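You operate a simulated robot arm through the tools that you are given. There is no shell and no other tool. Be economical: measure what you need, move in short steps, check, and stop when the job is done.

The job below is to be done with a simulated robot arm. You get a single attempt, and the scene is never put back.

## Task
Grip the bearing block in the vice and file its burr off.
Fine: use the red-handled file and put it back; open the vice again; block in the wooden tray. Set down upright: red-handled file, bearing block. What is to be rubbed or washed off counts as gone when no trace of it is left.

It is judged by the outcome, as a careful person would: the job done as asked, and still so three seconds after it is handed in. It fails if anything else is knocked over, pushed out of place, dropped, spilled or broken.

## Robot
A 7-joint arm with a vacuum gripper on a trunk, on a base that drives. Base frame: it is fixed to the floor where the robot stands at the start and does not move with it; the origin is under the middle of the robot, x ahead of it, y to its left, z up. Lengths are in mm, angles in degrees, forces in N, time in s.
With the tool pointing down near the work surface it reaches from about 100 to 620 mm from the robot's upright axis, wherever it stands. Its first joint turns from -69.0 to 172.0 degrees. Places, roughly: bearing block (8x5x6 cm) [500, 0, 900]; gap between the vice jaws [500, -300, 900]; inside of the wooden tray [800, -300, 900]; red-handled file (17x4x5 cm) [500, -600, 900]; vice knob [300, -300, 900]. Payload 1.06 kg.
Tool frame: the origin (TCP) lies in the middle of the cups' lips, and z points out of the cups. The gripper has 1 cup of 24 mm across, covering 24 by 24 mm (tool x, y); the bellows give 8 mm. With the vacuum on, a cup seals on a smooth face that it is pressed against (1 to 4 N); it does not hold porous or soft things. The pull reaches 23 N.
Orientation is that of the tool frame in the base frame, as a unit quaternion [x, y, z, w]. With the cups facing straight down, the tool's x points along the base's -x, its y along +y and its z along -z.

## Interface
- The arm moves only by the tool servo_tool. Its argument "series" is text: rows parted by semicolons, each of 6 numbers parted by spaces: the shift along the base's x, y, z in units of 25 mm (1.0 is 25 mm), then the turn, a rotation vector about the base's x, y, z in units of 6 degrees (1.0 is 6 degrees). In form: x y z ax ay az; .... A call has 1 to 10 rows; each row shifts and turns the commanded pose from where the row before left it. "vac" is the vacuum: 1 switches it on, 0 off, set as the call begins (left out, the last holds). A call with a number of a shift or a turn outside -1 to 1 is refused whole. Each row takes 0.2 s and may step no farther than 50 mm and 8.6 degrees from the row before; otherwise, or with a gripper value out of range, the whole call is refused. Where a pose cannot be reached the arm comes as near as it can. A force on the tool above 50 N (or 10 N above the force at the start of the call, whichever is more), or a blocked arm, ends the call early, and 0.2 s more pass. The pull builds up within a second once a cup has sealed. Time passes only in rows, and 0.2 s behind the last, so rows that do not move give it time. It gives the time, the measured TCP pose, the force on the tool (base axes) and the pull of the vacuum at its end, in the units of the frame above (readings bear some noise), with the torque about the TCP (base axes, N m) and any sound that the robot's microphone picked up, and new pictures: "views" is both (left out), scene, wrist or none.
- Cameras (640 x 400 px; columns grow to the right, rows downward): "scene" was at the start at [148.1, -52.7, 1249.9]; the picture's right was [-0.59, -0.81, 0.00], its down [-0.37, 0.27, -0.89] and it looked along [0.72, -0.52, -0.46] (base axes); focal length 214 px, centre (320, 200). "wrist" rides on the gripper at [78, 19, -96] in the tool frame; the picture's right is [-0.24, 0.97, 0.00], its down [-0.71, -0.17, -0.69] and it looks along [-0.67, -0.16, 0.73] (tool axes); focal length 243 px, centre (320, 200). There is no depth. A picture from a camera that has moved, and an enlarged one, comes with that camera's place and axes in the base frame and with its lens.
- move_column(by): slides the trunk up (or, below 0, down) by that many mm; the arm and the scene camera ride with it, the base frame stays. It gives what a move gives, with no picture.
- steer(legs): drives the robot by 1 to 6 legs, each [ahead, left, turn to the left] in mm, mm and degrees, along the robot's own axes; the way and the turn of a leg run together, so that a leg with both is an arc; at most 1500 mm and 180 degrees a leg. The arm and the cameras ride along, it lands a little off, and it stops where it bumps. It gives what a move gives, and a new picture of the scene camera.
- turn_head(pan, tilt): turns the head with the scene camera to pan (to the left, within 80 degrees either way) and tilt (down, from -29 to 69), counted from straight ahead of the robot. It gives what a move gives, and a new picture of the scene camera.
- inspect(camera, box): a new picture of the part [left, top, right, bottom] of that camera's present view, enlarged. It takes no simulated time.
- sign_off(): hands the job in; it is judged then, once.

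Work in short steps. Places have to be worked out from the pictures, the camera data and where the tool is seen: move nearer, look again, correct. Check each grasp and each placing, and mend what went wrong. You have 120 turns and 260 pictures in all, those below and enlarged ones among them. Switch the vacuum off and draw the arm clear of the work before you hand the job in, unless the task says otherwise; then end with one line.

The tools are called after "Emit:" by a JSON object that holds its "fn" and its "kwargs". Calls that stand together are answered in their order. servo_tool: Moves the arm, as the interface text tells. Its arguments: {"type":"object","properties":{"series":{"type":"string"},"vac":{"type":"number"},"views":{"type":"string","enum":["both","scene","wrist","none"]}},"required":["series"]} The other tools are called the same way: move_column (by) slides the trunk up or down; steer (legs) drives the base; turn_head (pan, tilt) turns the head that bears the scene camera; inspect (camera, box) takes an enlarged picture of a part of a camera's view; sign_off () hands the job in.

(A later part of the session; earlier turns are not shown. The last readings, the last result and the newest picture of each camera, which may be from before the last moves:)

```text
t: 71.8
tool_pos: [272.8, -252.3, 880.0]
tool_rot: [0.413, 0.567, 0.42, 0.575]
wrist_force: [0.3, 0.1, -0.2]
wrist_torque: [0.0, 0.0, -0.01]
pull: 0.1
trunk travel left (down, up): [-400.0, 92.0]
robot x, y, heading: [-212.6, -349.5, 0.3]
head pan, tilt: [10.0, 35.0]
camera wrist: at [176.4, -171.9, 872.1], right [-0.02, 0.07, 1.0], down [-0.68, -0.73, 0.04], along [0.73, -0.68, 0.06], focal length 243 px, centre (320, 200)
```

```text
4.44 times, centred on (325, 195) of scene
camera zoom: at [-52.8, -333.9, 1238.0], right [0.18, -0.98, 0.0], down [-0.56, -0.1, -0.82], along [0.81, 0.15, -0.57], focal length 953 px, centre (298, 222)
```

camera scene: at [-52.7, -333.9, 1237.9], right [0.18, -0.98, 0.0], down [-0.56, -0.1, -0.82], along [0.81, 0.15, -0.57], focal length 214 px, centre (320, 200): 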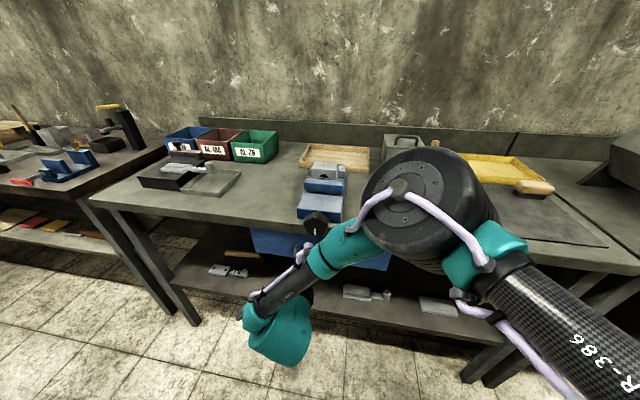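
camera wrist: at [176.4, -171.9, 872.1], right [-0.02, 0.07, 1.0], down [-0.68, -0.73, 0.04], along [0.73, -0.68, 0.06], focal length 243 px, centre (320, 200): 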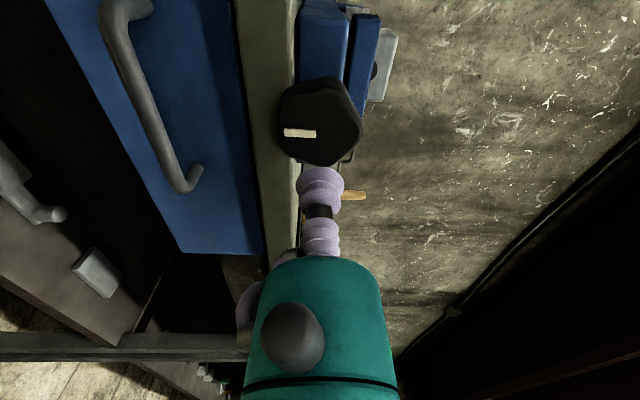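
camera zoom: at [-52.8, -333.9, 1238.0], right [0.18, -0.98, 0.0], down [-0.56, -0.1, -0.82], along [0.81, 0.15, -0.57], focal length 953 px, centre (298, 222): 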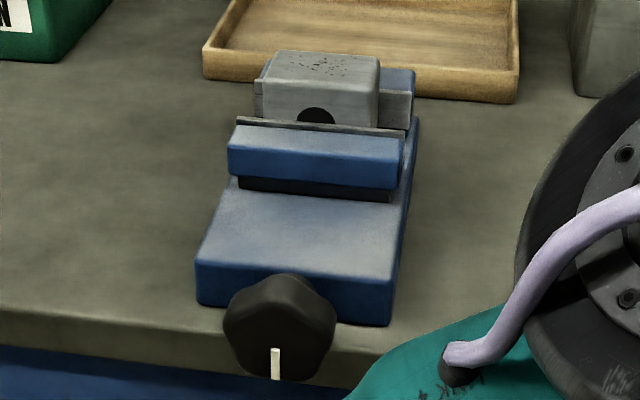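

The mark still points down, so the knob is at its stop and the block is clamped. Now I'll unwind the roll, rise, and turn the tool back to pointing down.

Emit:
{"fn": "servo_tool", "kwargs": {"series": "-1 0 0 -1 0 0; 0 0 0.3 -1 0 0; 0 0 1 -1 0 0; 0 0 1 -1 0 0; 0 0 1 -1 0 0; 0 0 1 -1 0 0; 0 0 1 -1 0 0; 0 0 1 -1 0 0; 0 0 0 -1 0 0; 0 0 0 -1 0 0", "views": "none"}}

Emit:
{"fn": "servo_tool", "kwargs": {"series": "0 0 0 -1 0 0; 0 0 0 -1 0 0; 0 0 0 -0.8 0 0; 0 0 0 0 1 0; 0 0 0 0 1 0; 0 0 0 0 1 0; 0 0 0 0 1 0; 0 0 0 0 1 0; 0 0 0 0 1 0; 0 0 0 0 1 0", "views": "none"}}

Emit:
{"fn": "servo_tool", "kwargs": {"series": "0 0 0 0 1 0; 0 0 0 0 1 0; 0 0 0 0 1 0; 0 0 0 0 1 0; 0 0 0 0 1 0; 0 0 0 0 1 0; 0 0 0 0 1 0; 0 0 0 0 1 0", "views": "both"}}

```text
t: 74.0
tool_pos: [247.8, -250.7, 1038.4]
tool_rot: [0.069, 0.701, 0.081, 0.705]
wrist_force: [-0.1, -0.4, 0.2]
wrist_torque: [0.0, 0.02, 0.01]
pull: 0.0
trunk travel left (down, up): [-400.0, 92.0]
robot x, y, heading: [-212.2, -350.7, 0.3]
head pan, tilt: [10.0, 35.0]
```

```text
t: 76.2
tool_pos: [250.3, -253.0, 1038.1]
tool_rot: [-0.039, 0.913, -0.009, 0.406]
wrist_force: [0.2, 0.6, 0.2]
wrist_torque: [-0.03, 0.02, 0.01]
pull: 0.0
trunk travel left (down, up): [-400.0, 92.0]
robot x, y, heading: [-211.7, -350.5, -0.0]
head pan, tilt: [10.0, 35.0]
```

```text
t: 78.0
tool_pos: [248.9, -252.5, 1037.3]
tool_rot: [-0.041, 0.999, 0.008, 0.0]
wrist_force: [-0.1, 0.2, -0.4]
wrist_torque: [-0.04, -0.03, -0.01]
pull: 0.1
trunk travel left (down, up): [-400.0, 92.0]
robot x, y, heading: [-215.5, -350.7, 0.1]
head pan, tilt: [10.0, 35.0]
camera scene: at [-52.6, -333.8, 1237.9], right [0.18, -0.98, 0.0], down [-0.56, -0.1, -0.82], along [0.81, 0.15, -0.57], focal length 214 px, centre (320, 200)
camera wrist: at [168.1, -241.1, 1133.3], right [0.16, 0.99, 0.02], down [0.72, -0.13, 0.68], along [0.68, -0.1, -0.73], focal length 243 px, centre (320, 200)
```

scene: 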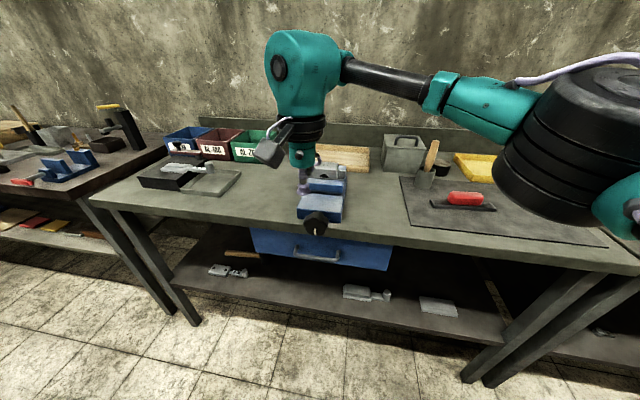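
wrist: 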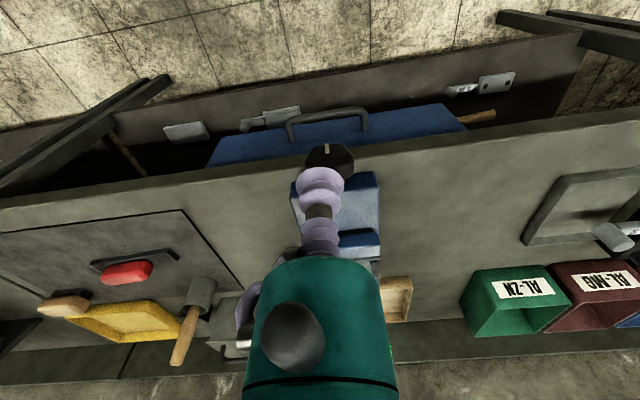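

The tool is back to pointing down with a 4.7° yaw error, which I'll correct. Next I'll drive to about (85,-400), from where both the file and the vice are reachable.

Emit:
{"fn": "steer", "kwargs": {"legs": [[0, -50, 0], [300, 0, 0]]}}

Emit:
{"fn": "servo_tool", "kwargs": {"series": "-0.8 -1 0 0 0 -0.78; -0.8 -1 0 0 0 0; -0.8 -1 0 0 0 0; 0 -1 0 0 0 0; 0 -1 0 0 0 0; 0 -1 0 0 0 0; 0 -1 0 0 0 0; 0 -0.8 0 0 0 0"}}

```text
t: 80.8
tool_pos: [552.0, -301.4, 1038.1]
tool_rot: [-0.04, 0.999, 0.007, 0.001]
wrist_force: [0.1, 1.1, -0.4]
wrist_torque: [-0.02, -0.02, -0.01]
pull: 0.0
trunk travel left (down, up): [-400.0, 92.0]
robot x, y, heading: [91.8, -398.2, 0.2]
head pan, tilt: [10.0, 35.0]
camera scene: at [251.1, -383.4, 1237.9], right [0.18, -0.98, 0.0], down [-0.56, -0.1, -0.82], along [0.81, 0.15, -0.57], focal length 214 px, centre (320, 200)
```

scene: 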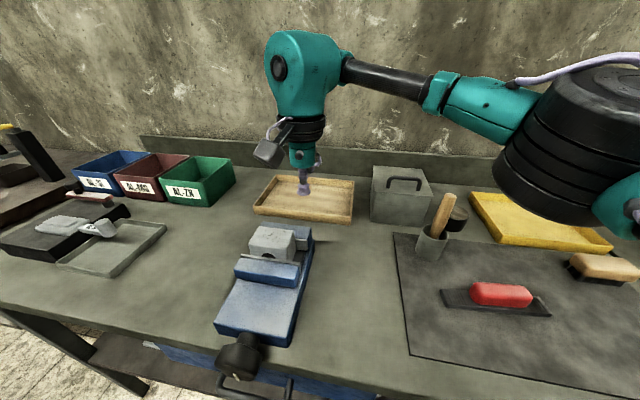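

```text
t: 82.6
tool_pos: [491.8, -497.6, 1037.8]
tool_rot: [0.0, 1.0, 0.008, 0.002]
wrist_force: [0.0, 0.7, 0.1]
wrist_torque: [-0.03, 0.02, 0.01]
pull: 0.1
trunk travel left (down, up): [-400.0, 92.0]
robot x, y, heading: [89.3, -404.7, 0.2]
head pan, tilt: [10.0, 35.0]
camera scene: at [250.5, -383.6, 1237.9], right [0.18, -0.98, 0.0], down [-0.56, -0.1, -0.82], along [0.81, 0.15, -0.57], focal length 214 px, centre (320, 200)
camera wrist: at [412.0, -480.7, 1132.7], right [0.24, 0.97, 0.02], down [0.71, -0.18, 0.68], along [0.67, -0.15, -0.73], focal length 243 px, centre (320, 200)
```

scene: 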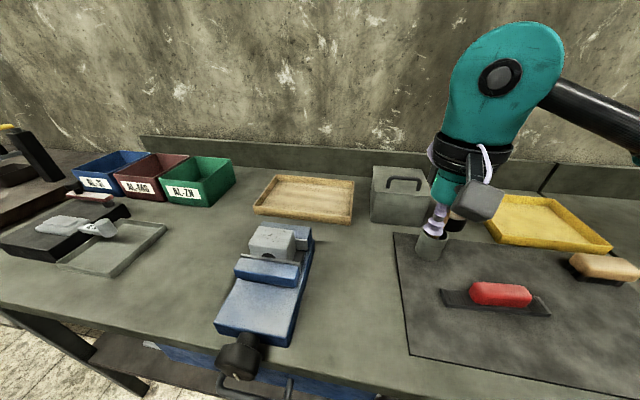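
wrist: 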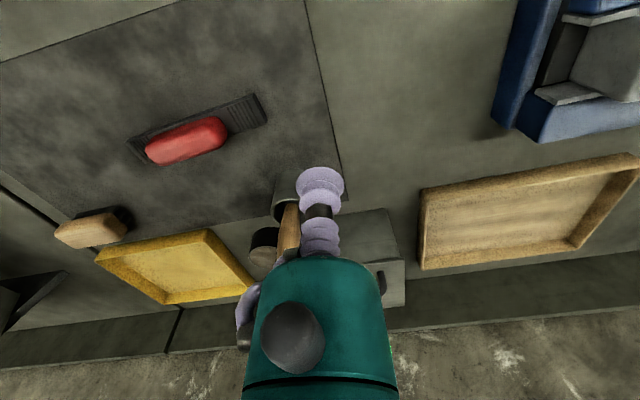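

The handle triangulates to (500,-634), top z≈912. I'll move above it and look again before descending.

Emit:
{"fn": "servo_tool", "kwargs": {"series": "0 -1 0 0 0 0; 0 -1 0 0 0 0; 0.15 -1 0 0 0 0; 0.15 -1 0 0 0 0; 0 -1 0 0 0 0; 0 -0.45 -0.5 0 0 0; 0 0 -1 0 0 0; 0 0 -1 0 0 0; 0 0 0 0 0 0"}}

Emit:
{"fn": "inspect", "kwargs": {"camera": "scene", "box": [420, 220, 580, 340]}}

Emit:
{"fn": "inspect", "kwargs": {"camera": "wrist", "box": [200, 60, 440, 220]}}

```text
t: 84.6
tool_pos: [501.3, -628.9, 977.3]
tool_rot: [0.001, 1.0, 0.007, 0.002]
wrist_force: [0.9, -0.9, -0.8]
wrist_torque: [-0.01, 0.02, 0.01]
pull: 0.1
trunk travel left (down, up): [-400.0, 92.0]
robot x, y, heading: [89.5, -398.0, 0.1]
head pan, tilt: [10.0, 35.0]
camera scene: at [250.5, -383.3, 1238.0], right [0.18, -0.98, 0.0], down [-0.56, -0.1, -0.82], along [0.81, 0.15, -0.57], focal length 214 px, centre (320, 200)
camera wrist: at [420.6, -612.0, 1072.2], right [0.24, 0.97, 0.02], down [0.71, -0.18, 0.69], along [0.67, -0.15, -0.73], focal length 243 px, centre (320, 200)
```

scene: 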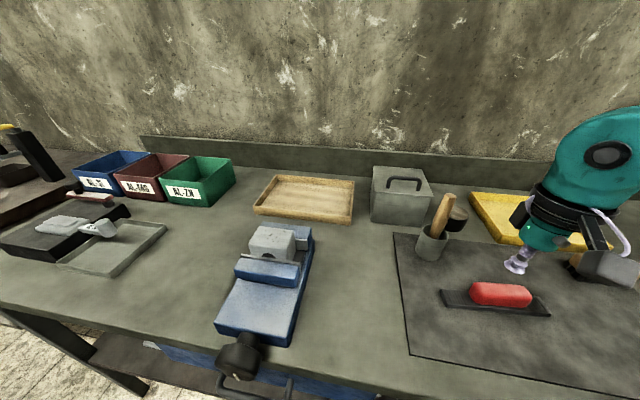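
wrist: 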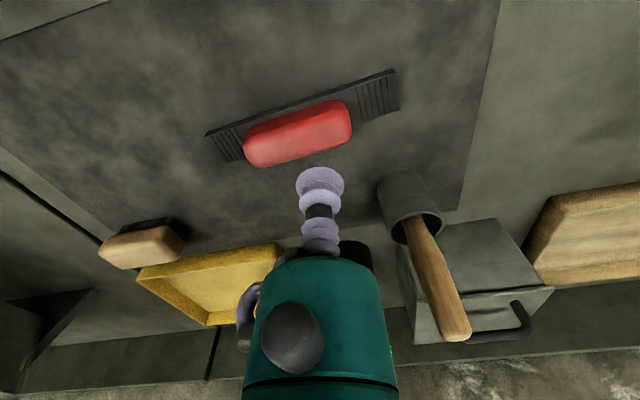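

```text
3.33 times, centred on (500, 280) of scene
camera zoom: at [250.5, -383.3, 1238.0], right [0.18, -0.98, 0.0], down [-0.56, -0.1, -0.82], along [0.81, 0.15, -0.57], focal length 715 px, centre (-280, -67)
```

zoom: 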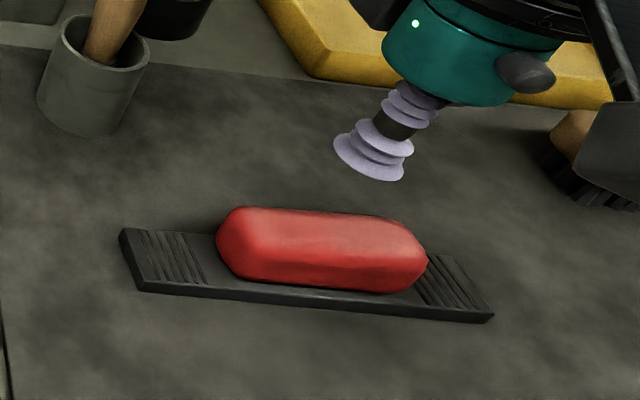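

```text
2.50 times, centred on (320, 140) of wrist
camera zoom: at [420.6, -612.0, 1072.2], right [0.24, 0.97, 0.02], down [0.71, -0.18, 0.69], along [0.67, -0.15, -0.73], focal length 606 px, centre (320, 350)
```

zoom: 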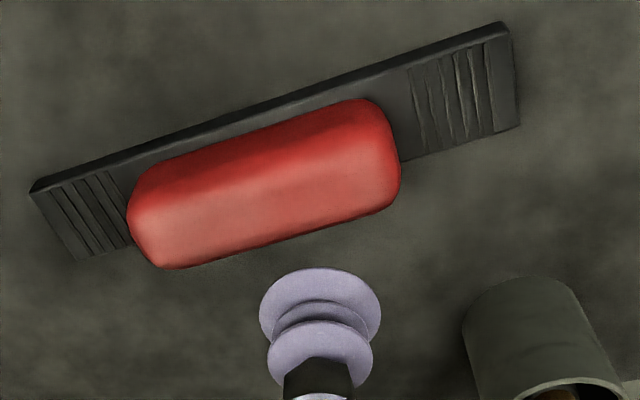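

The handle top centre refines to (506,-641,912). I'll descend onto it with the vacuum on.

Emit:
{"fn": "servo_tool", "kwargs": {"series": "0.2 -0.48 0 0 0 0; 0 0 -1 0 0 0; 0 0 -1 0 0 0; 0 0 -0.4 0 0 0; 0 0 -0.1 0 0 0; 0 0 -0.1 0 0 0; 0 0 0 0 0 0", "vac": 1, "views": "none"}}

```text
t: 86.2
tool_pos: [504.7, -642.2, 910.3]
tool_rot: [0.0, 1.0, 0.007, 0.002]
wrist_force: [-0.9, -0.2, 0.5]
wrist_torque: [-0.04, -0.03, 0.0]
pull: 0.0
trunk travel left (down, up): [-400.0, 92.0]
robot x, y, heading: [89.7, -402.7, 0.5]
head pan, tilt: [10.0, 35.0]
```

Emit:
{"fn": "servo_tool", "kwargs": {"series": "0 0 -0.1 0 0 0; 0 0 -0.1 0 0 0; 0 0 -0.1 0 0 0; 0 0 0 0 0 0", "views": "none"}}

```text
t: 87.2
tool_pos: [503.5, -643.4, 904.5]
tool_rot: [0.001, 1.0, 0.006, 0.002]
wrist_force: [1.7, -1.1, 6.6]
wrist_torque: [-0.01, 0.04, -0.01]
pull: 0.0
trunk travel left (down, up): [-400.0, 92.0]
robot x, y, heading: [87.6, -401.8, 0.4]
head pan, tilt: [10.0, 35.0]
```

There is contact (6.6 N) but no seal yet. I'll look at where the cup sits.

Emit:
{"fn": "servo_tool", "kwargs": {"series": "0 0 0 0 0 0; 0 0 0 0 0 0; 0 0 0 0 0 0", "views": "wrist"}}

Emit:
{"fn": "inspect", "kwargs": {"camera": "wrist", "box": [240, 110, 400, 220]}}

Emit:
{"fn": "inspect", "kwargs": {"camera": "scene", "box": [440, 230, 560, 320]}}

```text
t: 88.0
tool_pos: [504.9, -642.7, 905.2]
tool_rot: [0.001, 1.0, 0.008, 0.002]
wrist_force: [2.5, 0.7, 8.5]
wrist_torque: [-0.01, 0.07, 0.03]
pull: 0.1
trunk travel left (down, up): [-400.0, 92.0]
robot x, y, heading: [85.3, -400.7, 0.5]
head pan, tilt: [10.0, 35.0]
camera wrist: at [424.8, -626.1, 999.2], right [0.24, 0.97, 0.01], down [0.71, -0.18, 0.69], along [0.67, -0.15, -0.73], focal length 243 px, centre (320, 200)
```

wrist: 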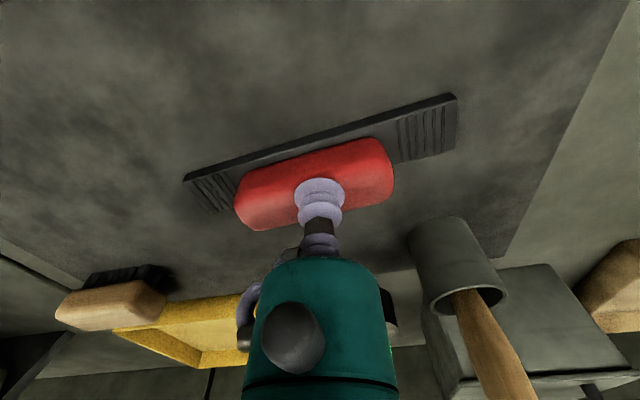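

```text
3.64 times, centred on (320, 165) of wrist
camera zoom: at [424.8, -626.1, 999.2], right [0.24, 0.97, 0.01], down [0.71, -0.18, 0.69], along [0.67, -0.15, -0.73], focal length 882 px, centre (320, 327)
```

zoom: 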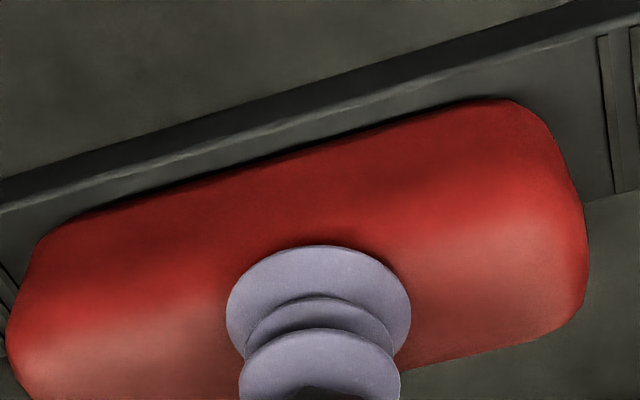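

```text
4.44 times, centred on (500, 275) of scene
camera zoom: at [250.4, -383.2, 1238.0], right [0.18, -0.98, 0.0], down [-0.56, -0.1, -0.82], along [0.81, 0.15, -0.57], focal length 953 px, centre (-480, -133)
```

zoom: 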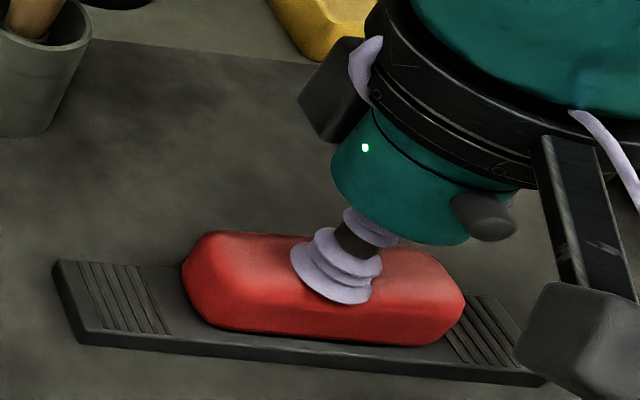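

The cup overhangs the handle's front edge, so I'll lift slightly, shift +6 mm in x, and press again.

Emit:
{"fn": "servo_tool", "kwargs": {"series": "0 0 0.5 0 0 0; 0.24 0 0 0 0 0; 0 0 -0.2 0 0 0; 0 0 -0.2 0 0 0; 0 0 -0.1 0 0 0; 0 0 -0.05 0 0 0; 0 0 0 0 0 0", "views": "none"}}

```text
t: 89.6
tool_pos: [509.4, -644.4, 903.3]
tool_rot: [0.002, 1.0, 0.007, 0.004]
wrist_force: [5.6, -5.9, 26.6]
wrist_torque: [-0.04, 0.04, 0.05]
pull: 22.7
trunk travel left (down, up): [-400.0, 92.0]
robot x, y, heading: [92.2, -399.2, 0.2]
head pan, tilt: [10.0, 35.0]
```

Sealed on the handle (22.7 N). I'll lift 100 mm and check the file.

Emit:
{"fn": "servo_tool", "kwargs": {"series": "0 0 0.4 0 0 0; 0 0 0.6 0 0 0; 0 0 1 0 0 0; 0 0 1 0 0 0; 0 0 1 0 0 0; 0 0 0 0 0 0"}}

```text
t: 91.0
tool_pos: [511.1, -643.4, 1002.2]
tool_rot: [0.0, 1.0, 0.008, 0.001]
wrist_force: [-0.1, 0.3, -2.8]
wrist_torque: [0.03, 0.03, -0.02]
pull: 22.8
trunk travel left (down, up): [-400.0, 92.0]
robot x, y, heading: [89.9, -403.2, 0.4]
head pan, tilt: [10.0, 35.0]
camera scene: at [250.8, -383.5, 1237.9], right [0.18, -0.98, 0.0], down [-0.56, -0.1, -0.82], along [0.81, 0.15, -0.57], focal length 214 px, centre (320, 200)
camera wrist: at [432.0, -625.7, 1097.7], right [0.24, 0.97, 0.02], down [0.71, -0.18, 0.68], along [0.67, -0.15, -0.73], focal length 243 px, centre (320, 200)
```

scene: 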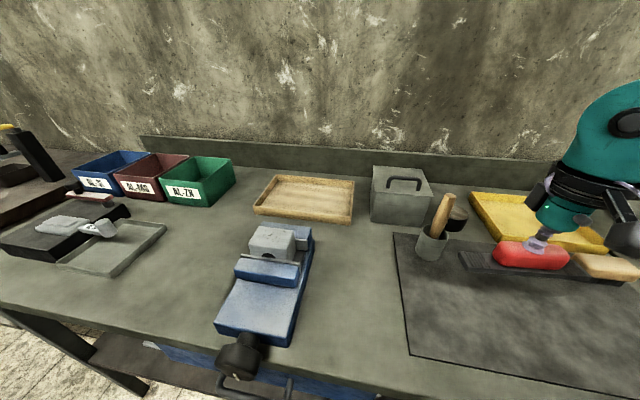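
wrist: 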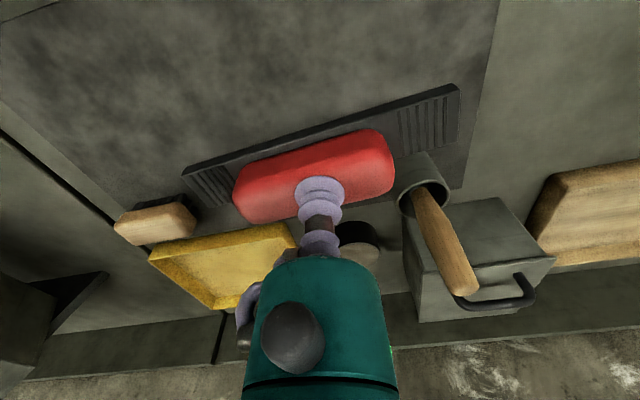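

The file is held level. I'll carry it to the vice with x pulled in by 25 mm to clear the mallet pot, while rising to z≈1040.

Emit:
{"fn": "servo_tool", "kwargs": {"series": "-0.7 0 0.4 0 0 0; -0.7 0.3 0.4 0 0 0; 0 0.8 0.4 0 0 0; 0 1 0.3 0 0 0; 0 1 0 0 0 0; 0 1 0 0 0 0; 0 1 0 0 0 0; 0 1 0 0 0 0; 0 1 0 0 0 0; 0 1 0 0 0 0", "views": "none"}}

Emit:
{"fn": "servo_tool", "kwargs": {"series": "0.2 1 0 0 0 0; 0.4 1 0 0 0 0; 0.5 1 0 0 0 0; 0.5 1 0 0 0 0; 0.5 1 0 0 0 0; 0 1 0 0 0 0; 0 1 0 0 0 0; 0 0.7 0 0 0 0; 0 0 0 0 0 0"}}

Emit:
{"fn": "inspect", "kwargs": {"camera": "scene", "box": [200, 180, 360, 300]}}

```text
t: 93.2
tool_pos: [476.7, -438.6, 1039.9]
tool_rot: [0.001, 1.0, 0.007, 0.001]
wrist_force: [0.0, 0.7, -4.0]
wrist_torque: [0.01, 0.02, -0.01]
pull: 23.2
trunk travel left (down, up): [-400.0, 92.0]
robot x, y, heading: [88.6, -401.7, 0.3]
head pan, tilt: [10.0, 35.0]
```

```text
t: 95.2
tool_pos: [527.8, -249.0, 1039.2]
tool_rot: [0.001, 1.0, 0.007, 0.002]
wrist_force: [-0.1, -0.3, -2.5]
wrist_torque: [0.05, 0.03, 0.01]
pull: 22.9
trunk travel left (down, up): [-400.0, 92.0]
robot x, y, heading: [92.2, -403.8, 0.4]
head pan, tilt: [10.0, 35.0]
camera scene: at [250.8, -383.4, 1237.9], right [0.18, -0.98, 0.0], down [-0.56, -0.1, -0.82], along [0.81, 0.15, -0.57], focal length 214 px, centre (320, 200)
camera wrist: at [448.3, -231.5, 1133.6], right [0.24, 0.97, 0.01], down [0.71, -0.18, 0.68], along [0.67, -0.15, -0.73], focal length 243 px, centre (320, 200)
```

scene: 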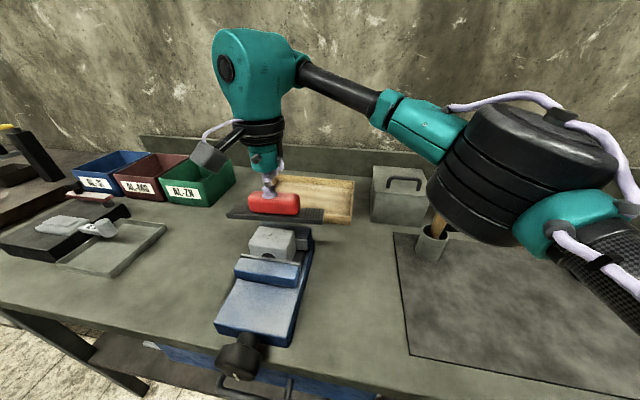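
wrist: 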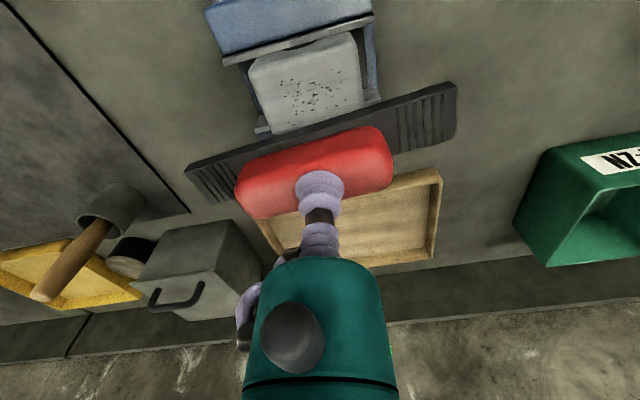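

```text
3.33 times, centred on (280, 240) of scene
camera zoom: at [250.8, -383.4, 1237.9], right [0.18, -0.98, 0.0], down [-0.56, -0.1, -0.82], along [0.81, 0.15, -0.57], focal length 715 px, centre (453, 67)
```

zoom: 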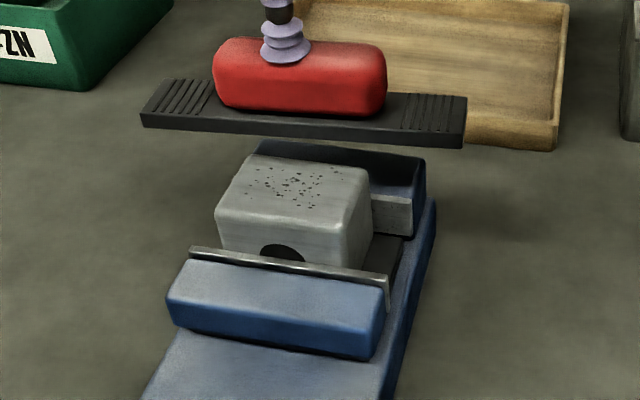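

The file is above the block. Before rubbing, I want to be sure the block really touches the fixed jaw, so I'll zoom there.

Emit:
{"fn": "inspect", "kwargs": {"camera": "scene", "box": [250, 210, 320, 260]}}

Emit:
{"fn": "inspect", "kwargs": {"camera": "wrist", "box": [220, 10, 400, 150]}}

```text
8.00 times, centred on (285, 235) of scene
camera zoom: at [250.8, -383.4, 1237.9], right [0.18, -0.98, 0.0], down [-0.56, -0.1, -0.82], along [0.81, 0.15, -0.57], focal length 1716 px, centre (600, -80)
```

zoom: 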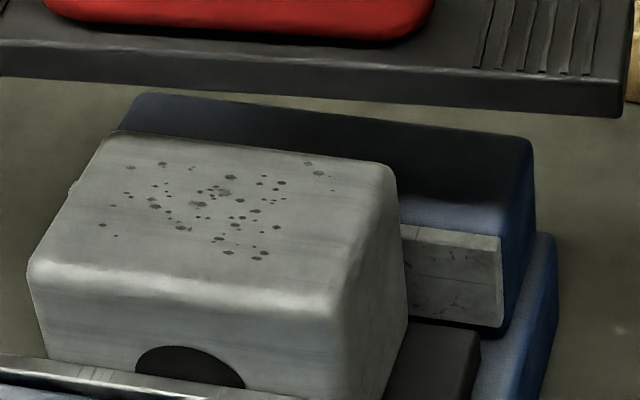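

```text
2.86 times, centred on (310, 80) of wrist
camera zoom: at [448.3, -231.5, 1133.6], right [0.24, 0.97, 0.01], down [0.71, -0.18, 0.68], along [0.67, -0.15, -0.73], focal length 693 px, centre (349, 543)
```

zoom: 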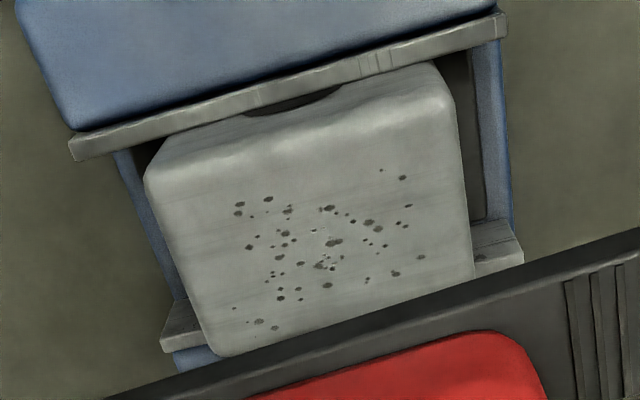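

The block's rear lower corner meets the fixed jaw plate, so it is clamped between both jaws. Now I'll lower the file onto the block top in fine steps.

Emit:
{"fn": "servo_tool", "kwargs": {"series": "-0.24 0 -0.4 0 0 0; 0 0 -0.6 0 0 0; 0 0 -0.1 0 0 0; 0 0 -0.1 0 0 0; 0 0 -0.1 0 0 0; 0 0 0 0 0 0", "views": "scene"}}

```text
t: 96.6
tool_pos: [521.4, -247.4, 1007.7]
tool_rot: [0.001, 1.0, 0.007, 0.002]
wrist_force: [6.2, 3.9, 19.9]
wrist_torque: [-0.08, 0.01, -0.01]
pull: 22.9
trunk travel left (down, up): [-400.0, 92.0]
robot x, y, heading: [87.5, -401.4, 0.4]
head pan, tilt: [10.0, 35.0]
camera scene: at [250.2, -383.2, 1238.1], right [0.18, -0.98, 0.0], down [-0.56, -0.1, -0.82], along [0.81, 0.15, -0.57], focal length 214 px, centre (320, 200)
```

scene: 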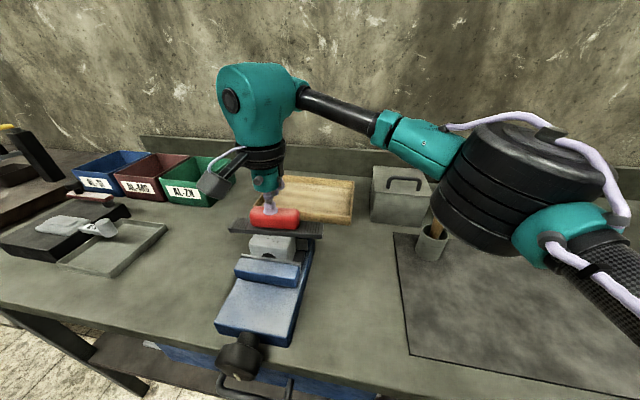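

In contact with 20 N; I'll ease off slightly and do short filing strokes along y.

Emit:
{"fn": "servo_tool", "kwargs": {"series": "0 0.6 0.04 0 0 0; 0 0.6 0 0 0 0; 0 -0.6 0 0 0 0; 0 -0.6 0 0 0 0; 0 -0.6 0 0 0 0; 0 -0.6 0 0 0 0; 0 0.6 0 0 0 0; 0 0.6 0 0 0 0", "views": "none"}}

```text
t: 98.4
tool_pos: [523.7, -249.0, 1006.6]
tool_rot: [0.0, 1.0, 0.007, 0.002]
wrist_force: [-1.7, -0.8, 3.4]
wrist_torque: [-0.04, 0.1, -0.05]
pull: 22.8
trunk travel left (down, up): [-400.0, 92.0]
robot x, y, heading: [92.3, -395.5, -0.1]
head pan, tilt: [10.0, 35.0]
```

Smooth strokes with a light force. I'll do more with slight x shifts to cover the whole face, adding a little pressure.

Emit:
{"fn": "servo_tool", "kwargs": {"series": "-0.3 0.7 -0.05 0 0 0; 0 0.5 0 0 0 0; 0 -0.8 0 0 0 0; 0 -0.8 0 0 0 0; 0 -0.8 0 0 0 0; 0.6 0 0 0 0 0; 0 0.8 0 0 0 0; 0 0.8 0 0 0 0; 0 0.8 0 0 0 0; -0.3 -1 0 0 0 0", "views": "none"}}

Emit:
{"fn": "servo_tool", "kwargs": {"series": "0 0.6 0 0 0 0; 0 -0.8 0 0 0 0; 0 -0.8 0 0 0 0; 0 -0.8 0 0 0 0; 0 0.8 0 0 0 0; 0 0.8 0 0 0 0; 0 0 0.6 0 0 0; 0 0 0.6 0 0 0; -1 0 0 0 0 0; -1 0 0 0 0 0", "views": "scene"}}

Emit:
{"fn": "inspect", "kwargs": {"camera": "scene", "box": [210, 190, 330, 280]}}

```text
t: 100.6
tool_pos: [518.8, -244.7, 1007.0]
tool_rot: [0.001, 1.0, 0.008, 0.001]
wrist_force: [-0.2, 0.0, -2.0]
wrist_torque: [0.01, -0.01, -0.01]
pull: 22.7
trunk travel left (down, up): [-400.0, 92.0]
robot x, y, heading: [91.4, -401.0, 0.0]
head pan, tilt: [10.0, 35.0]
```

```text
t: 102.8
tool_pos: [474.2, -247.3, 1034.5]
tool_rot: [0.001, 1.0, 0.007, 0.002]
wrist_force: [0.3, 0.4, -2.8]
wrist_torque: [0.02, -0.04, 0.01]
pull: 22.7
trunk travel left (down, up): [-400.0, 92.0]
robot x, y, heading: [88.0, -399.4, 0.1]
head pan, tilt: [10.0, 35.0]
camera scene: at [250.6, -383.3, 1237.9], right [0.18, -0.98, 0.0], down [-0.56, -0.1, -0.82], along [0.81, 0.15, -0.57], focal length 214 px, centre (320, 200)
```

scene: 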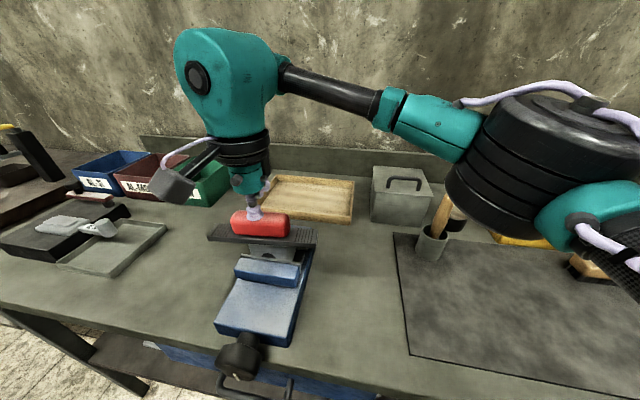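

```text
4.44 times, centred on (270, 235) of scene
camera zoom: at [250.6, -383.3, 1237.9], right [0.18, -0.98, 0.0], down [-0.56, -0.1, -0.82], along [0.81, 0.15, -0.57], focal length 953 px, centre (542, 44)
```

zoom: 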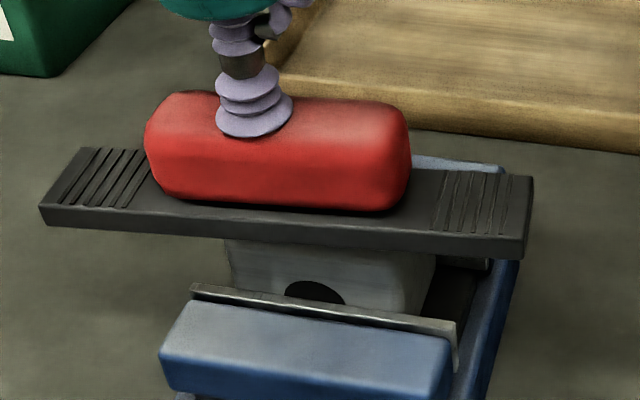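

The file hides the block from here. I'll move back to the earlier viewpoint at x≈530, z≈1040.

Emit:
{"fn": "servo_tool", "kwargs": {"series": "1 0 0.2 0 0 0; 1 0 0 0 0 0; 0.6 0 0 0 0 0; 0 0 0 0 0 0", "views": "none"}}

Emit:
{"fn": "inspect", "kwargs": {"camera": "scene", "box": [230, 200, 320, 270]}}

Emit:
{"fn": "inspect", "kwargs": {"camera": "wrist", "box": [220, 10, 400, 150]}}

```text
t: 103.8
tool_pos: [539.3, -249.8, 1038.8]
tool_rot: [0.001, 1.0, 0.006, 0.002]
wrist_force: [-0.4, -0.1, -2.6]
wrist_torque: [0.0, -0.02, -0.01]
pull: 23.0
trunk travel left (down, up): [-400.0, 92.0]
robot x, y, heading: [88.6, -399.2, 0.3]
head pan, tilt: [10.0, 35.0]
```

```text
5.71 times, centred on (275, 235) of scene
camera zoom: at [250.7, -383.3, 1237.9], right [0.18, -0.98, 0.0], down [-0.56, -0.1, -0.82], along [0.81, 0.15, -0.57], focal length 1226 px, centre (577, 0)
```

zoom: 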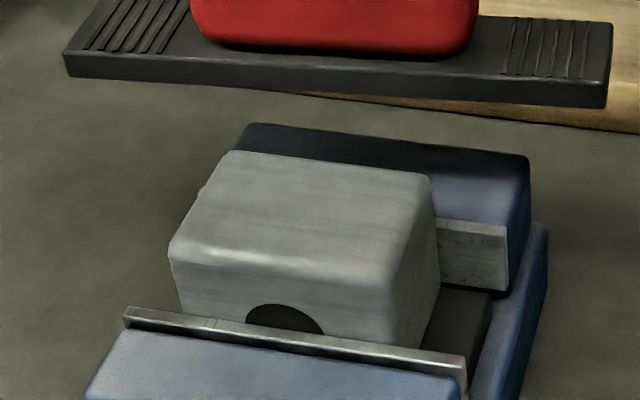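

```text
2.86 times, centred on (310, 80) of wrist
camera zoom: at [459.6, -233.1, 1134.9], right [0.24, 0.97, 0.01], down [0.71, -0.18, 0.68], along [0.67, -0.15, -0.73], focal length 693 px, centre (349, 543)
```

zoom: 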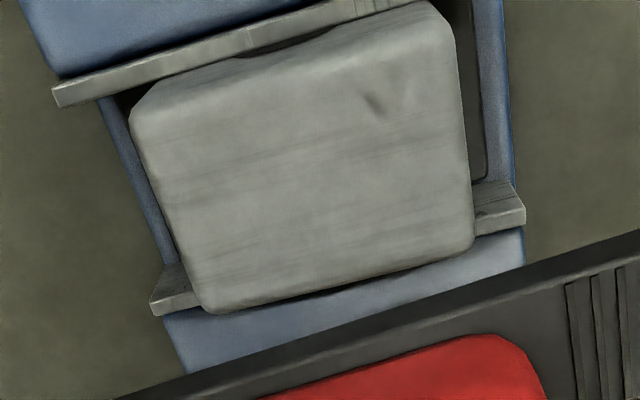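

The specks are gone, but a faint smudge is visible in the wrist view near the front. I'll zoom further.

Emit:
{"fn": "inspect", "kwargs": {"camera": "wrist", "box": [290, 20, 360, 70]}}

Emit:
{"fn": "inspect", "kwargs": {"camera": "scene", "box": [250, 215, 300, 250]}}

```text
8.00 times, centred on (325, 45) of wrist
camera zoom: at [459.6, -233.1, 1134.9], right [0.24, 0.97, 0.01], down [0.71, -0.18, 0.68], along [0.67, -0.15, -0.73], focal length 1941 px, centre (280, 1440)
```

zoom: 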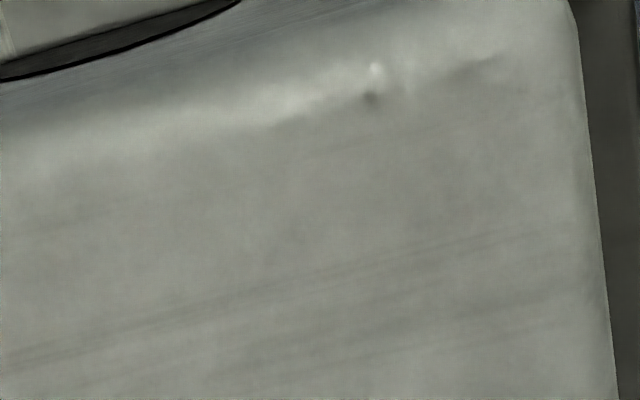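

```text
11.43 times, centred on (275, 232) of scene
camera zoom: at [250.7, -383.3, 1237.9], right [0.18, -0.98, 0.0], down [-0.56, -0.1, -0.82], along [0.81, 0.15, -0.57], focal length 2451 px, centre (834, -171)
```

zoom: 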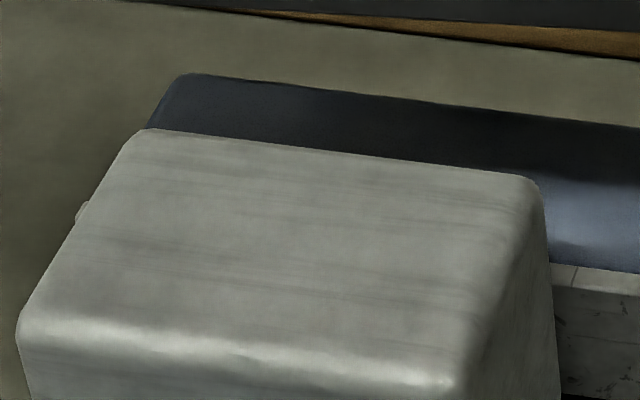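

That is only a surface glint that was visible before filing too; the face is clean. Now I'll carry the file back along the same path.

Emit:
{"fn": "servo_tool", "kwargs": {"series": "-0.7 -1 0 0 0 0; -0.7 -1 0 0 0 0; -0.7 -1 0 0 0 0; -0.4 -1 0 0 0 0; 0 -1 0 0 0 0; 0 -1 0 0 0 0; 0 -1 0 0 0 0; 0 -1 0 0 0 0; 0 -1 0 0 0 0; 0 -1 0 0 0 0", "views": "none"}}

Emit:
{"fn": "servo_tool", "kwargs": {"series": "0 -1 0 0 0 0; 0 -1 0 0 0 0; 0 -1 -0.2 0 0 0; 0 -1 -0.4 0 0 0; 0 -1 -0.4 0 0 0; 0 -0.75 -0.4 0 0 0; 0.5 0 0 0 0 0; 0.5 0 0 0 0 0; 0 0 0 0 0 0"}}

```text
t: 106.0
tool_pos: [474.9, -499.0, 1040.6]
tool_rot: [0.0, 1.0, 0.006, 0.002]
wrist_force: [-0.3, -0.9, -2.7]
wrist_torque: [-0.02, -0.02, -0.01]
pull: 23.5
trunk travel left (down, up): [-400.0, 92.0]
robot x, y, heading: [85.2, -400.3, 0.4]
head pan, tilt: [10.0, 35.0]
```

```text
t: 108.0
tool_pos: [499.3, -643.4, 1005.6]
tool_rot: [0.001, 1.0, 0.007, 0.001]
wrist_force: [-0.2, 0.4, -2.6]
wrist_torque: [-0.02, 0.0, 0.0]
pull: 22.8
trunk travel left (down, up): [-400.0, 92.0]
robot x, y, heading: [91.5, -399.0, 0.3]
head pan, tilt: [10.0, 35.0]
camera scene: at [250.7, -383.5, 1237.9], right [0.18, -0.98, 0.0], down [-0.56, -0.1, -0.82], along [0.81, 0.15, -0.57], focal length 214 px, centre (320, 200)
camera wrist: at [419.9, -625.5, 1101.6], right [0.24, 0.97, 0.01], down [0.71, -0.18, 0.68], along [0.67, -0.15, -0.73], focal length 243 px, centre (320, 200)
```

scene: 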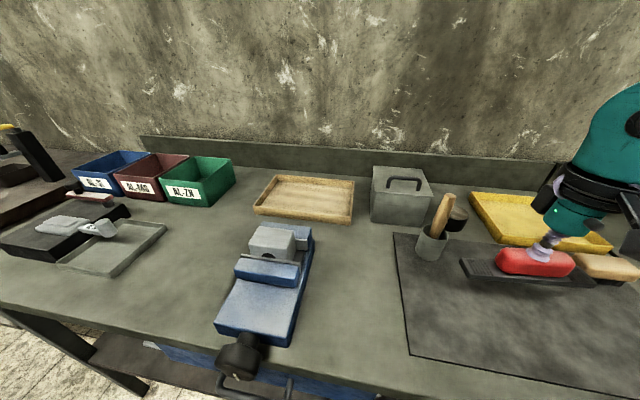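
wrist: 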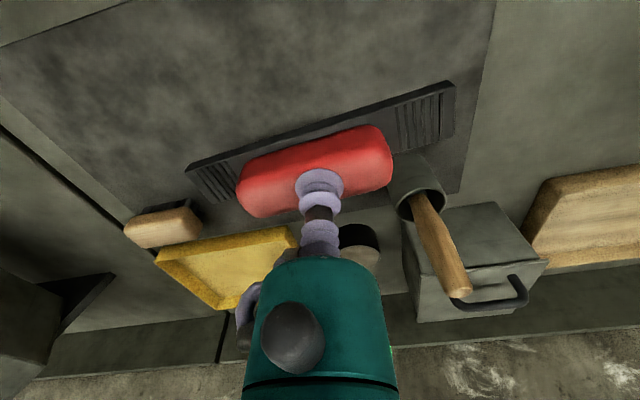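

Orientation is unchanged. I'll shift to x≈510 and lower to the mat.

Emit:
{"fn": "servo_tool", "kwargs": {"series": "0.42 0 0 0 0 0; 0 0 -1 0 0 0; 0 0 -1 0 0 0; 0 0 -1 0 0 0; 0 0 -0.7 0 0 0; 0 0 -0.15 0 0 0; 0 0 -0.1 0 0 0; 0 0 0 0 0 0", "views": "none"}}

```text
t: 109.8
tool_pos: [509.6, -642.0, 910.8]
tool_rot: [0.001, 1.0, 0.008, 0.004]
wrist_force: [2.5, -2.4, 13.8]
wrist_torque: [0.03, 0.08, 0.14]
pull: 23.1
trunk travel left (down, up): [-400.0, 92.0]
robot x, y, heading: [88.4, -402.0, 0.0]
head pan, tilt: [10.0, 35.0]
```

It made contact a few mm higher than at pick-up. I'll check that it sits flat before releasing.

Emit:
{"fn": "inspect", "kwargs": {"camera": "scene", "box": [420, 220, 580, 340]}}

Emit:
{"fn": "inspect", "kwargs": {"camera": "wrist", "box": [160, 60, 480, 260]}}

```text
3.33 times, centred on (500, 280) of scene
camera zoom: at [250.0, -383.2, 1238.2], right [0.18, -0.98, 0.0], down [-0.56, -0.1, -0.82], along [0.81, 0.15, -0.57], focal length 715 px, centre (-280, -67)
```

zoom: 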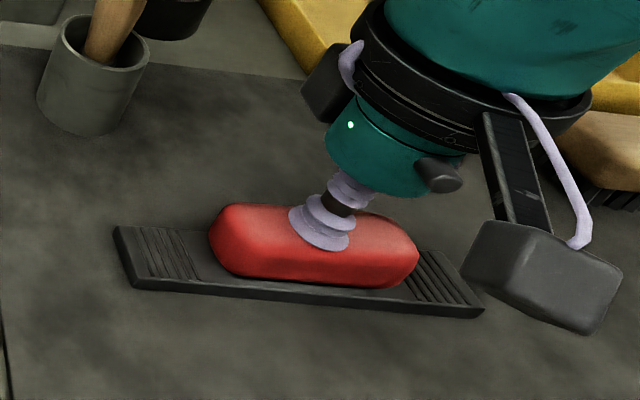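

```text
2.00 times, centred on (320, 160) of wrist
camera zoom: at [429.8, -624.5, 1005.4], right [0.24, 0.97, 0.02], down [0.7, -0.18, 0.69], along [0.67, -0.15, -0.73], focal length 485 px, centre (320, 280)
```

zoom: 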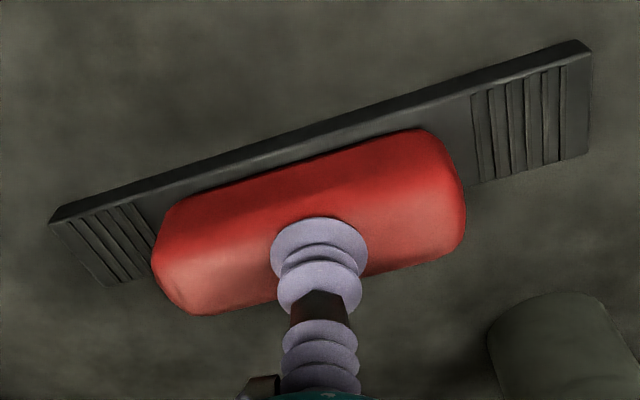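

It sits flat, about 4 mm left of its original spot. I'll correct that with a small hop and release.

Emit:
{"fn": "servo_tool", "kwargs": {"series": "0 0 0.25 0 0 0; 0 -0.16 0 0 0 0; 0 0 -0.2 0 0 0; 0 0 -0.05 0 0 0; 0 0 0 0 0 0", "views": "none"}}

Emit:
{"fn": "servo_tool", "kwargs": {"series": "0 0 0 0 0 0; 0 0 0 0 0 0; 0 0 0 0 0 0; 0 0 0.3 0 0 0; 0 0 1 0 0 0; 0 0 1 0 0 0; 0 0 1 0 0 0; 0 0 0.6 0 0 0", "vac": 0}}

Emit:
{"fn": "inspect", "kwargs": {"camera": "scene", "box": [420, 220, 580, 340]}}

```text
t: 111.0
tool_pos: [510.4, -646.8, 909.8]
tool_rot: [0.002, 1.0, 0.008, 0.004]
wrist_force: [6.2, -6.5, 17.3]
wrist_torque: [0.04, 0.05, 0.05]
pull: 22.4
trunk travel left (down, up): [-400.0, 92.0]
robot x, y, heading: [89.9, -402.6, 0.5]
head pan, tilt: [10.0, 35.0]
```

```text
t: 112.8
tool_pos: [509.4, -647.4, 1006.0]
tool_rot: [0.001, 1.0, 0.007, 0.002]
wrist_force: [0.5, 0.1, 0.0]
wrist_torque: [0.01, 0.07, 0.0]
pull: 0.0
trunk travel left (down, up): [-400.0, 92.0]
robot x, y, heading: [94.0, -402.7, 0.5]
head pan, tilt: [10.0, 35.0]
camera scene: at [250.5, -383.3, 1237.9], right [0.18, -0.98, 0.0], down [-0.56, -0.1, -0.82], along [0.81, 0.15, -0.57], focal length 214 px, centre (320, 200)
camera wrist: at [430.5, -630.7, 1101.1], right [0.24, 0.97, 0.01], down [0.71, -0.18, 0.68], along [0.67, -0.15, -0.73], focal length 243 px, centre (320, 200)
```

scene: 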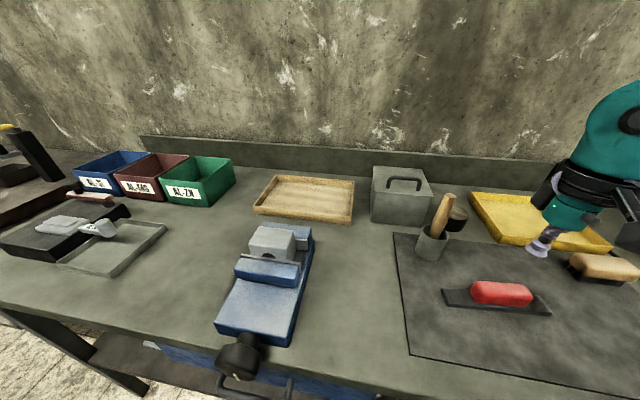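
wrist: 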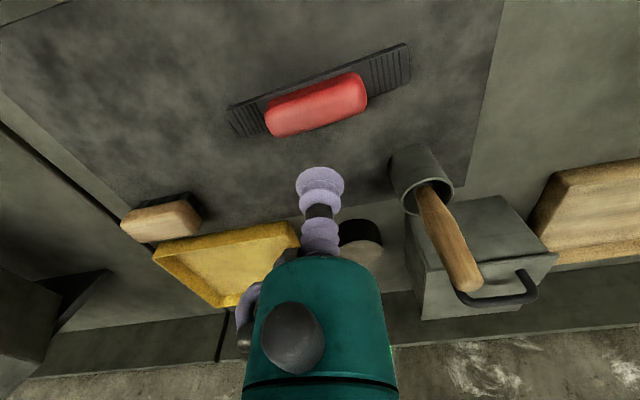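

```text
3.33 times, centred on (500, 280) of scene
camera zoom: at [250.5, -383.3, 1237.9], right [0.18, -0.98, 0.0], down [-0.56, -0.1, -0.82], along [0.81, 0.15, -0.57], focal length 715 px, centre (-280, -67)
```

zoom: 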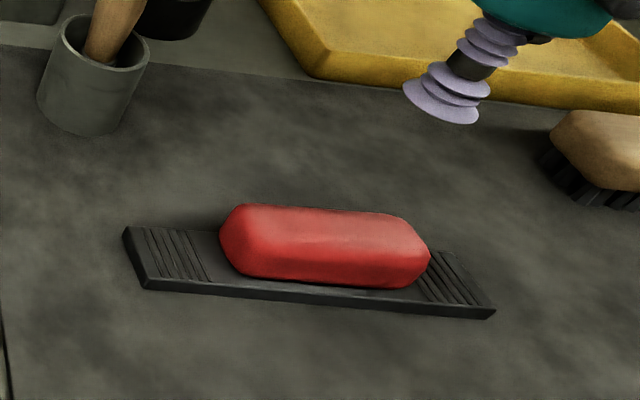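

The file is back in place and upright. Now I'll back the base off and bring the tool in front of the knob again.

Emit:
{"fn": "steer", "kwargs": {"legs": [[-305, 0, -0.3], [0, 52, 0]]}}

Emit:
{"fn": "servo_tool", "kwargs": {"series": "0.5 1 0.5 0 0 0; 0.5 1 0.5 0 0 0; 0.5 1 0 0 0 0; 0.2 1 0 0 0 0; 0 1 0 0 0 0; 0 1 0 0 0 0; 0 1 0 0 0 0; 0 1 0 0 0 0; 0 1 0 0 0 0; 0 1 0 0 0 0", "views": "none"}}

```text
t: 115.6
tool_pos: [205.2, -599.9, 1004.9]
tool_rot: [0.006, 1.0, 0.007, 0.001]
wrist_force: [-0.6, 0.5, 0.7]
wrist_torque: [-0.04, 0.01, 0.0]
pull: 0.1
trunk travel left (down, up): [-400.0, 92.0]
robot x, y, heading: [-218.6, -348.6, -0.4]
head pan, tilt: [10.0, 35.0]
camera scene: at [-51.5, -333.3, 1237.9], right [0.17, -0.99, 0.0], down [-0.57, -0.1, -0.82], along [0.81, 0.14, -0.57], focal length 214 px, centre (320, 200)
```

scene: 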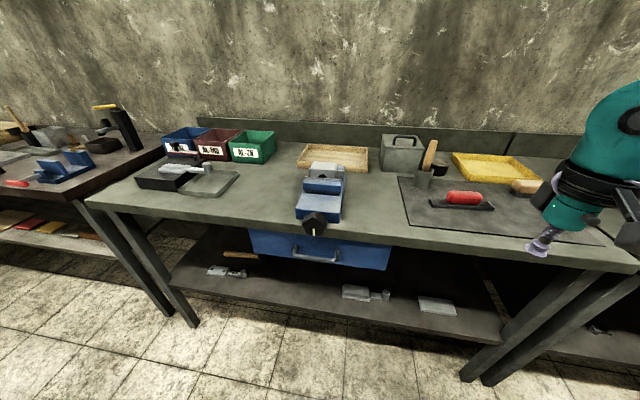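

```text
t: 117.8
tool_pos: [248.4, -349.7, 1030.3]
tool_rot: [0.006, 1.0, 0.008, 0.002]
wrist_force: [0.1, 0.0, -0.4]
wrist_torque: [0.03, 0.01, -0.02]
pull: 0.0
trunk travel left (down, up): [-400.0, 92.0]
robot x, y, heading: [-209.7, -348.6, -0.4]
head pan, tilt: [10.0, 35.0]
```

Now I'll finish the lateral move while turning the tool horizontal.

Emit:
{"fn": "servo_tool", "kwargs": {"series": "-0.2 0.97 0 0 0 -0.1; 0 0.97 0 0 -1 0; 0 0.97 0 0 -1 0; 0 0.97 0 0 -1 0; 0 0 0 0 -1 0; 0 0 0 0 -1 0; 0 0 0 0 -1 0; 0 0 0 0 -1 0; 0 0 0 0 -1 0; 0 0 0 0 -1 0", "views": "none"}}

Emit:
{"fn": "servo_tool", "kwargs": {"series": "0 0 0 0 -1 0; 0 0 0 0 -1 0; 0 0 0 0 -1 0; 0 0 0 0 -1 0; 0 0 0 0 -1 0; 0 0 0 0 -1 0; 0 0 -1 0 0 0; 0 0 -1 0 0 0; 0 0 -1 0 0 0; 0 0 -1 0 0 0", "views": "none"}}

Emit:
{"fn": "servo_tool", "kwargs": {"series": "0 0 -1 1 0 0; 0 0 -1 1 0 0; 0 0 0 1 0 0; 0 0 0 1 0 0; 0 0 0 1 0 0; 0 0 0 1 0 0; 0 0 0 1 0 0; 0 0 0 1 0 0; 0 0 0 1 0 0; 0 0 0 1 0 0", "views": "none"}}

Emit:
{"fn": "servo_tool", "kwargs": {"series": "0 0 0 1 0 0; 0 0 0 1 0 0; 0 0 0 1 0 0; 0 0 0 1 0 0; 0 0 0 1 0 0; 0 0 0 1 0 0; 0 0 0 1 0 0; 0 0 0 1 0 0; 0 0 0 1 0 0; 0 0 0 1 0 0", "views": "none"}}

Emit:
{"fn": "servo_tool", "kwargs": {"series": "0 0 0 1 0 0; 0 0 0 1 0 0; 0 0 0 1 0 0; 0 0 0 1 0 0; 0 0 0 1 0 0; 0 0 0 1 0 0; 0 0 0 1 0 0; 0 0 0 1 0 0; 0 0 0 1 0 0; 0 0 0 0.7 0 0", "views": "both"}}

```text
t: 120.0
tool_pos: [243.7, -254.3, 1030.0]
tool_rot: [0.006, 0.89, 0.012, 0.456]
wrist_force: [-0.4, -0.6, -0.3]
wrist_torque: [0.01, -0.03, 0.01]
pull: 0.1
trunk travel left (down, up): [-400.0, 92.0]
robot x, y, heading: [-212.3, -352.9, -0.1]
head pan, tilt: [10.0, 35.0]
```

```text
t: 122.2
tool_pos: [242.2, -251.7, 930.3]
tool_rot: [0.003, 0.706, 0.012, 0.708]
wrist_force: [0.2, -0.6, 0.2]
wrist_torque: [0.01, -0.01, 0.01]
pull: 0.1
trunk travel left (down, up): [-400.0, 92.0]
robot x, y, heading: [-217.1, -347.0, -0.1]
head pan, tilt: [10.0, 35.0]
```

```text
t: 124.4
tool_pos: [242.1, -254.8, 879.9]
tool_rot: [0.357, 0.604, 0.365, 0.612]
wrist_force: [-1.0, 0.4, -0.2]
wrist_torque: [-0.02, 0.01, -0.03]
pull: 0.0
trunk travel left (down, up): [-400.0, 92.0]
robot x, y, heading: [-213.0, -351.8, -0.3]
head pan, tilt: [10.0, 35.0]
```

```text
t: 126.6
tool_pos: [243.0, -254.0, 880.3]
tool_rot: [0.615, 0.341, 0.618, 0.351]
wrist_force: [0.1, 0.0, -0.4]
wrist_torque: [0.02, 0.0, 0.0]
pull: 0.3
trunk travel left (down, up): [-400.0, 92.0]
robot x, y, heading: [-211.5, -350.6, -0.3]
head pan, tilt: [10.0, 35.0]
```

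```text
t: 128.8
tool_pos: [243.0, -254.1, 879.9]
tool_rot: [0.708, -0.001, 0.706, 0.007]
wrist_force: [-0.1, -0.5, 0.0]
wrist_torque: [-0.01, -0.03, -0.02]
pull: 0.1
trunk travel left (down, up): [-400.0, 92.0]
robot x, y, heading: [-212.8, -347.7, -0.4]
head pan, tilt: [10.0, 35.0]
camera scene: at [-51.5, -333.8, 1237.9], right [0.17, -0.99, 0.0], down [-0.57, -0.1, -0.82], along [0.81, 0.14, -0.57], focal length 214 px, centre (320, 200)
camera wrist: at [146.5, -271.7, 958.5], right [-0.02, -0.97, -0.23], down [-0.68, 0.18, -0.71], along [0.73, 0.15, -0.67], focal length 243 px, centre (320, 200)
```

scene: 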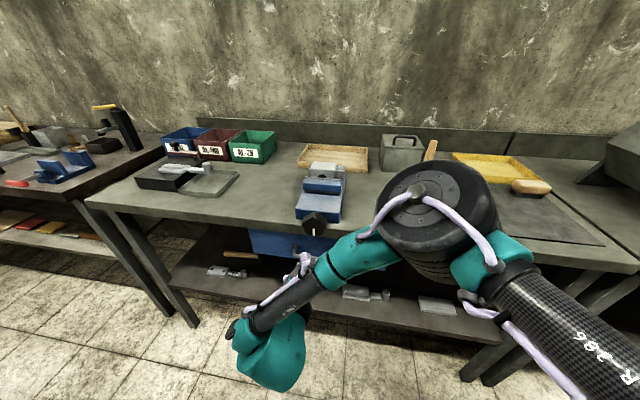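
wrist: 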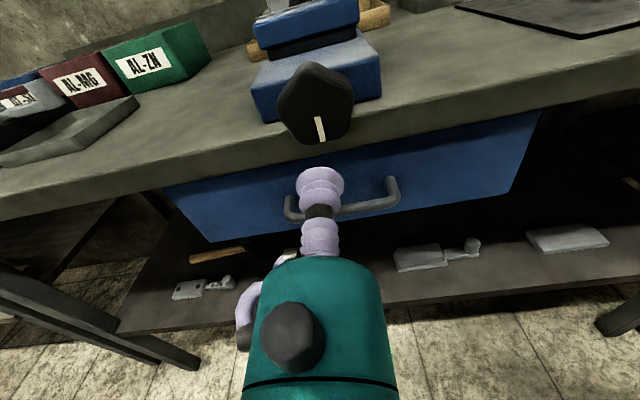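

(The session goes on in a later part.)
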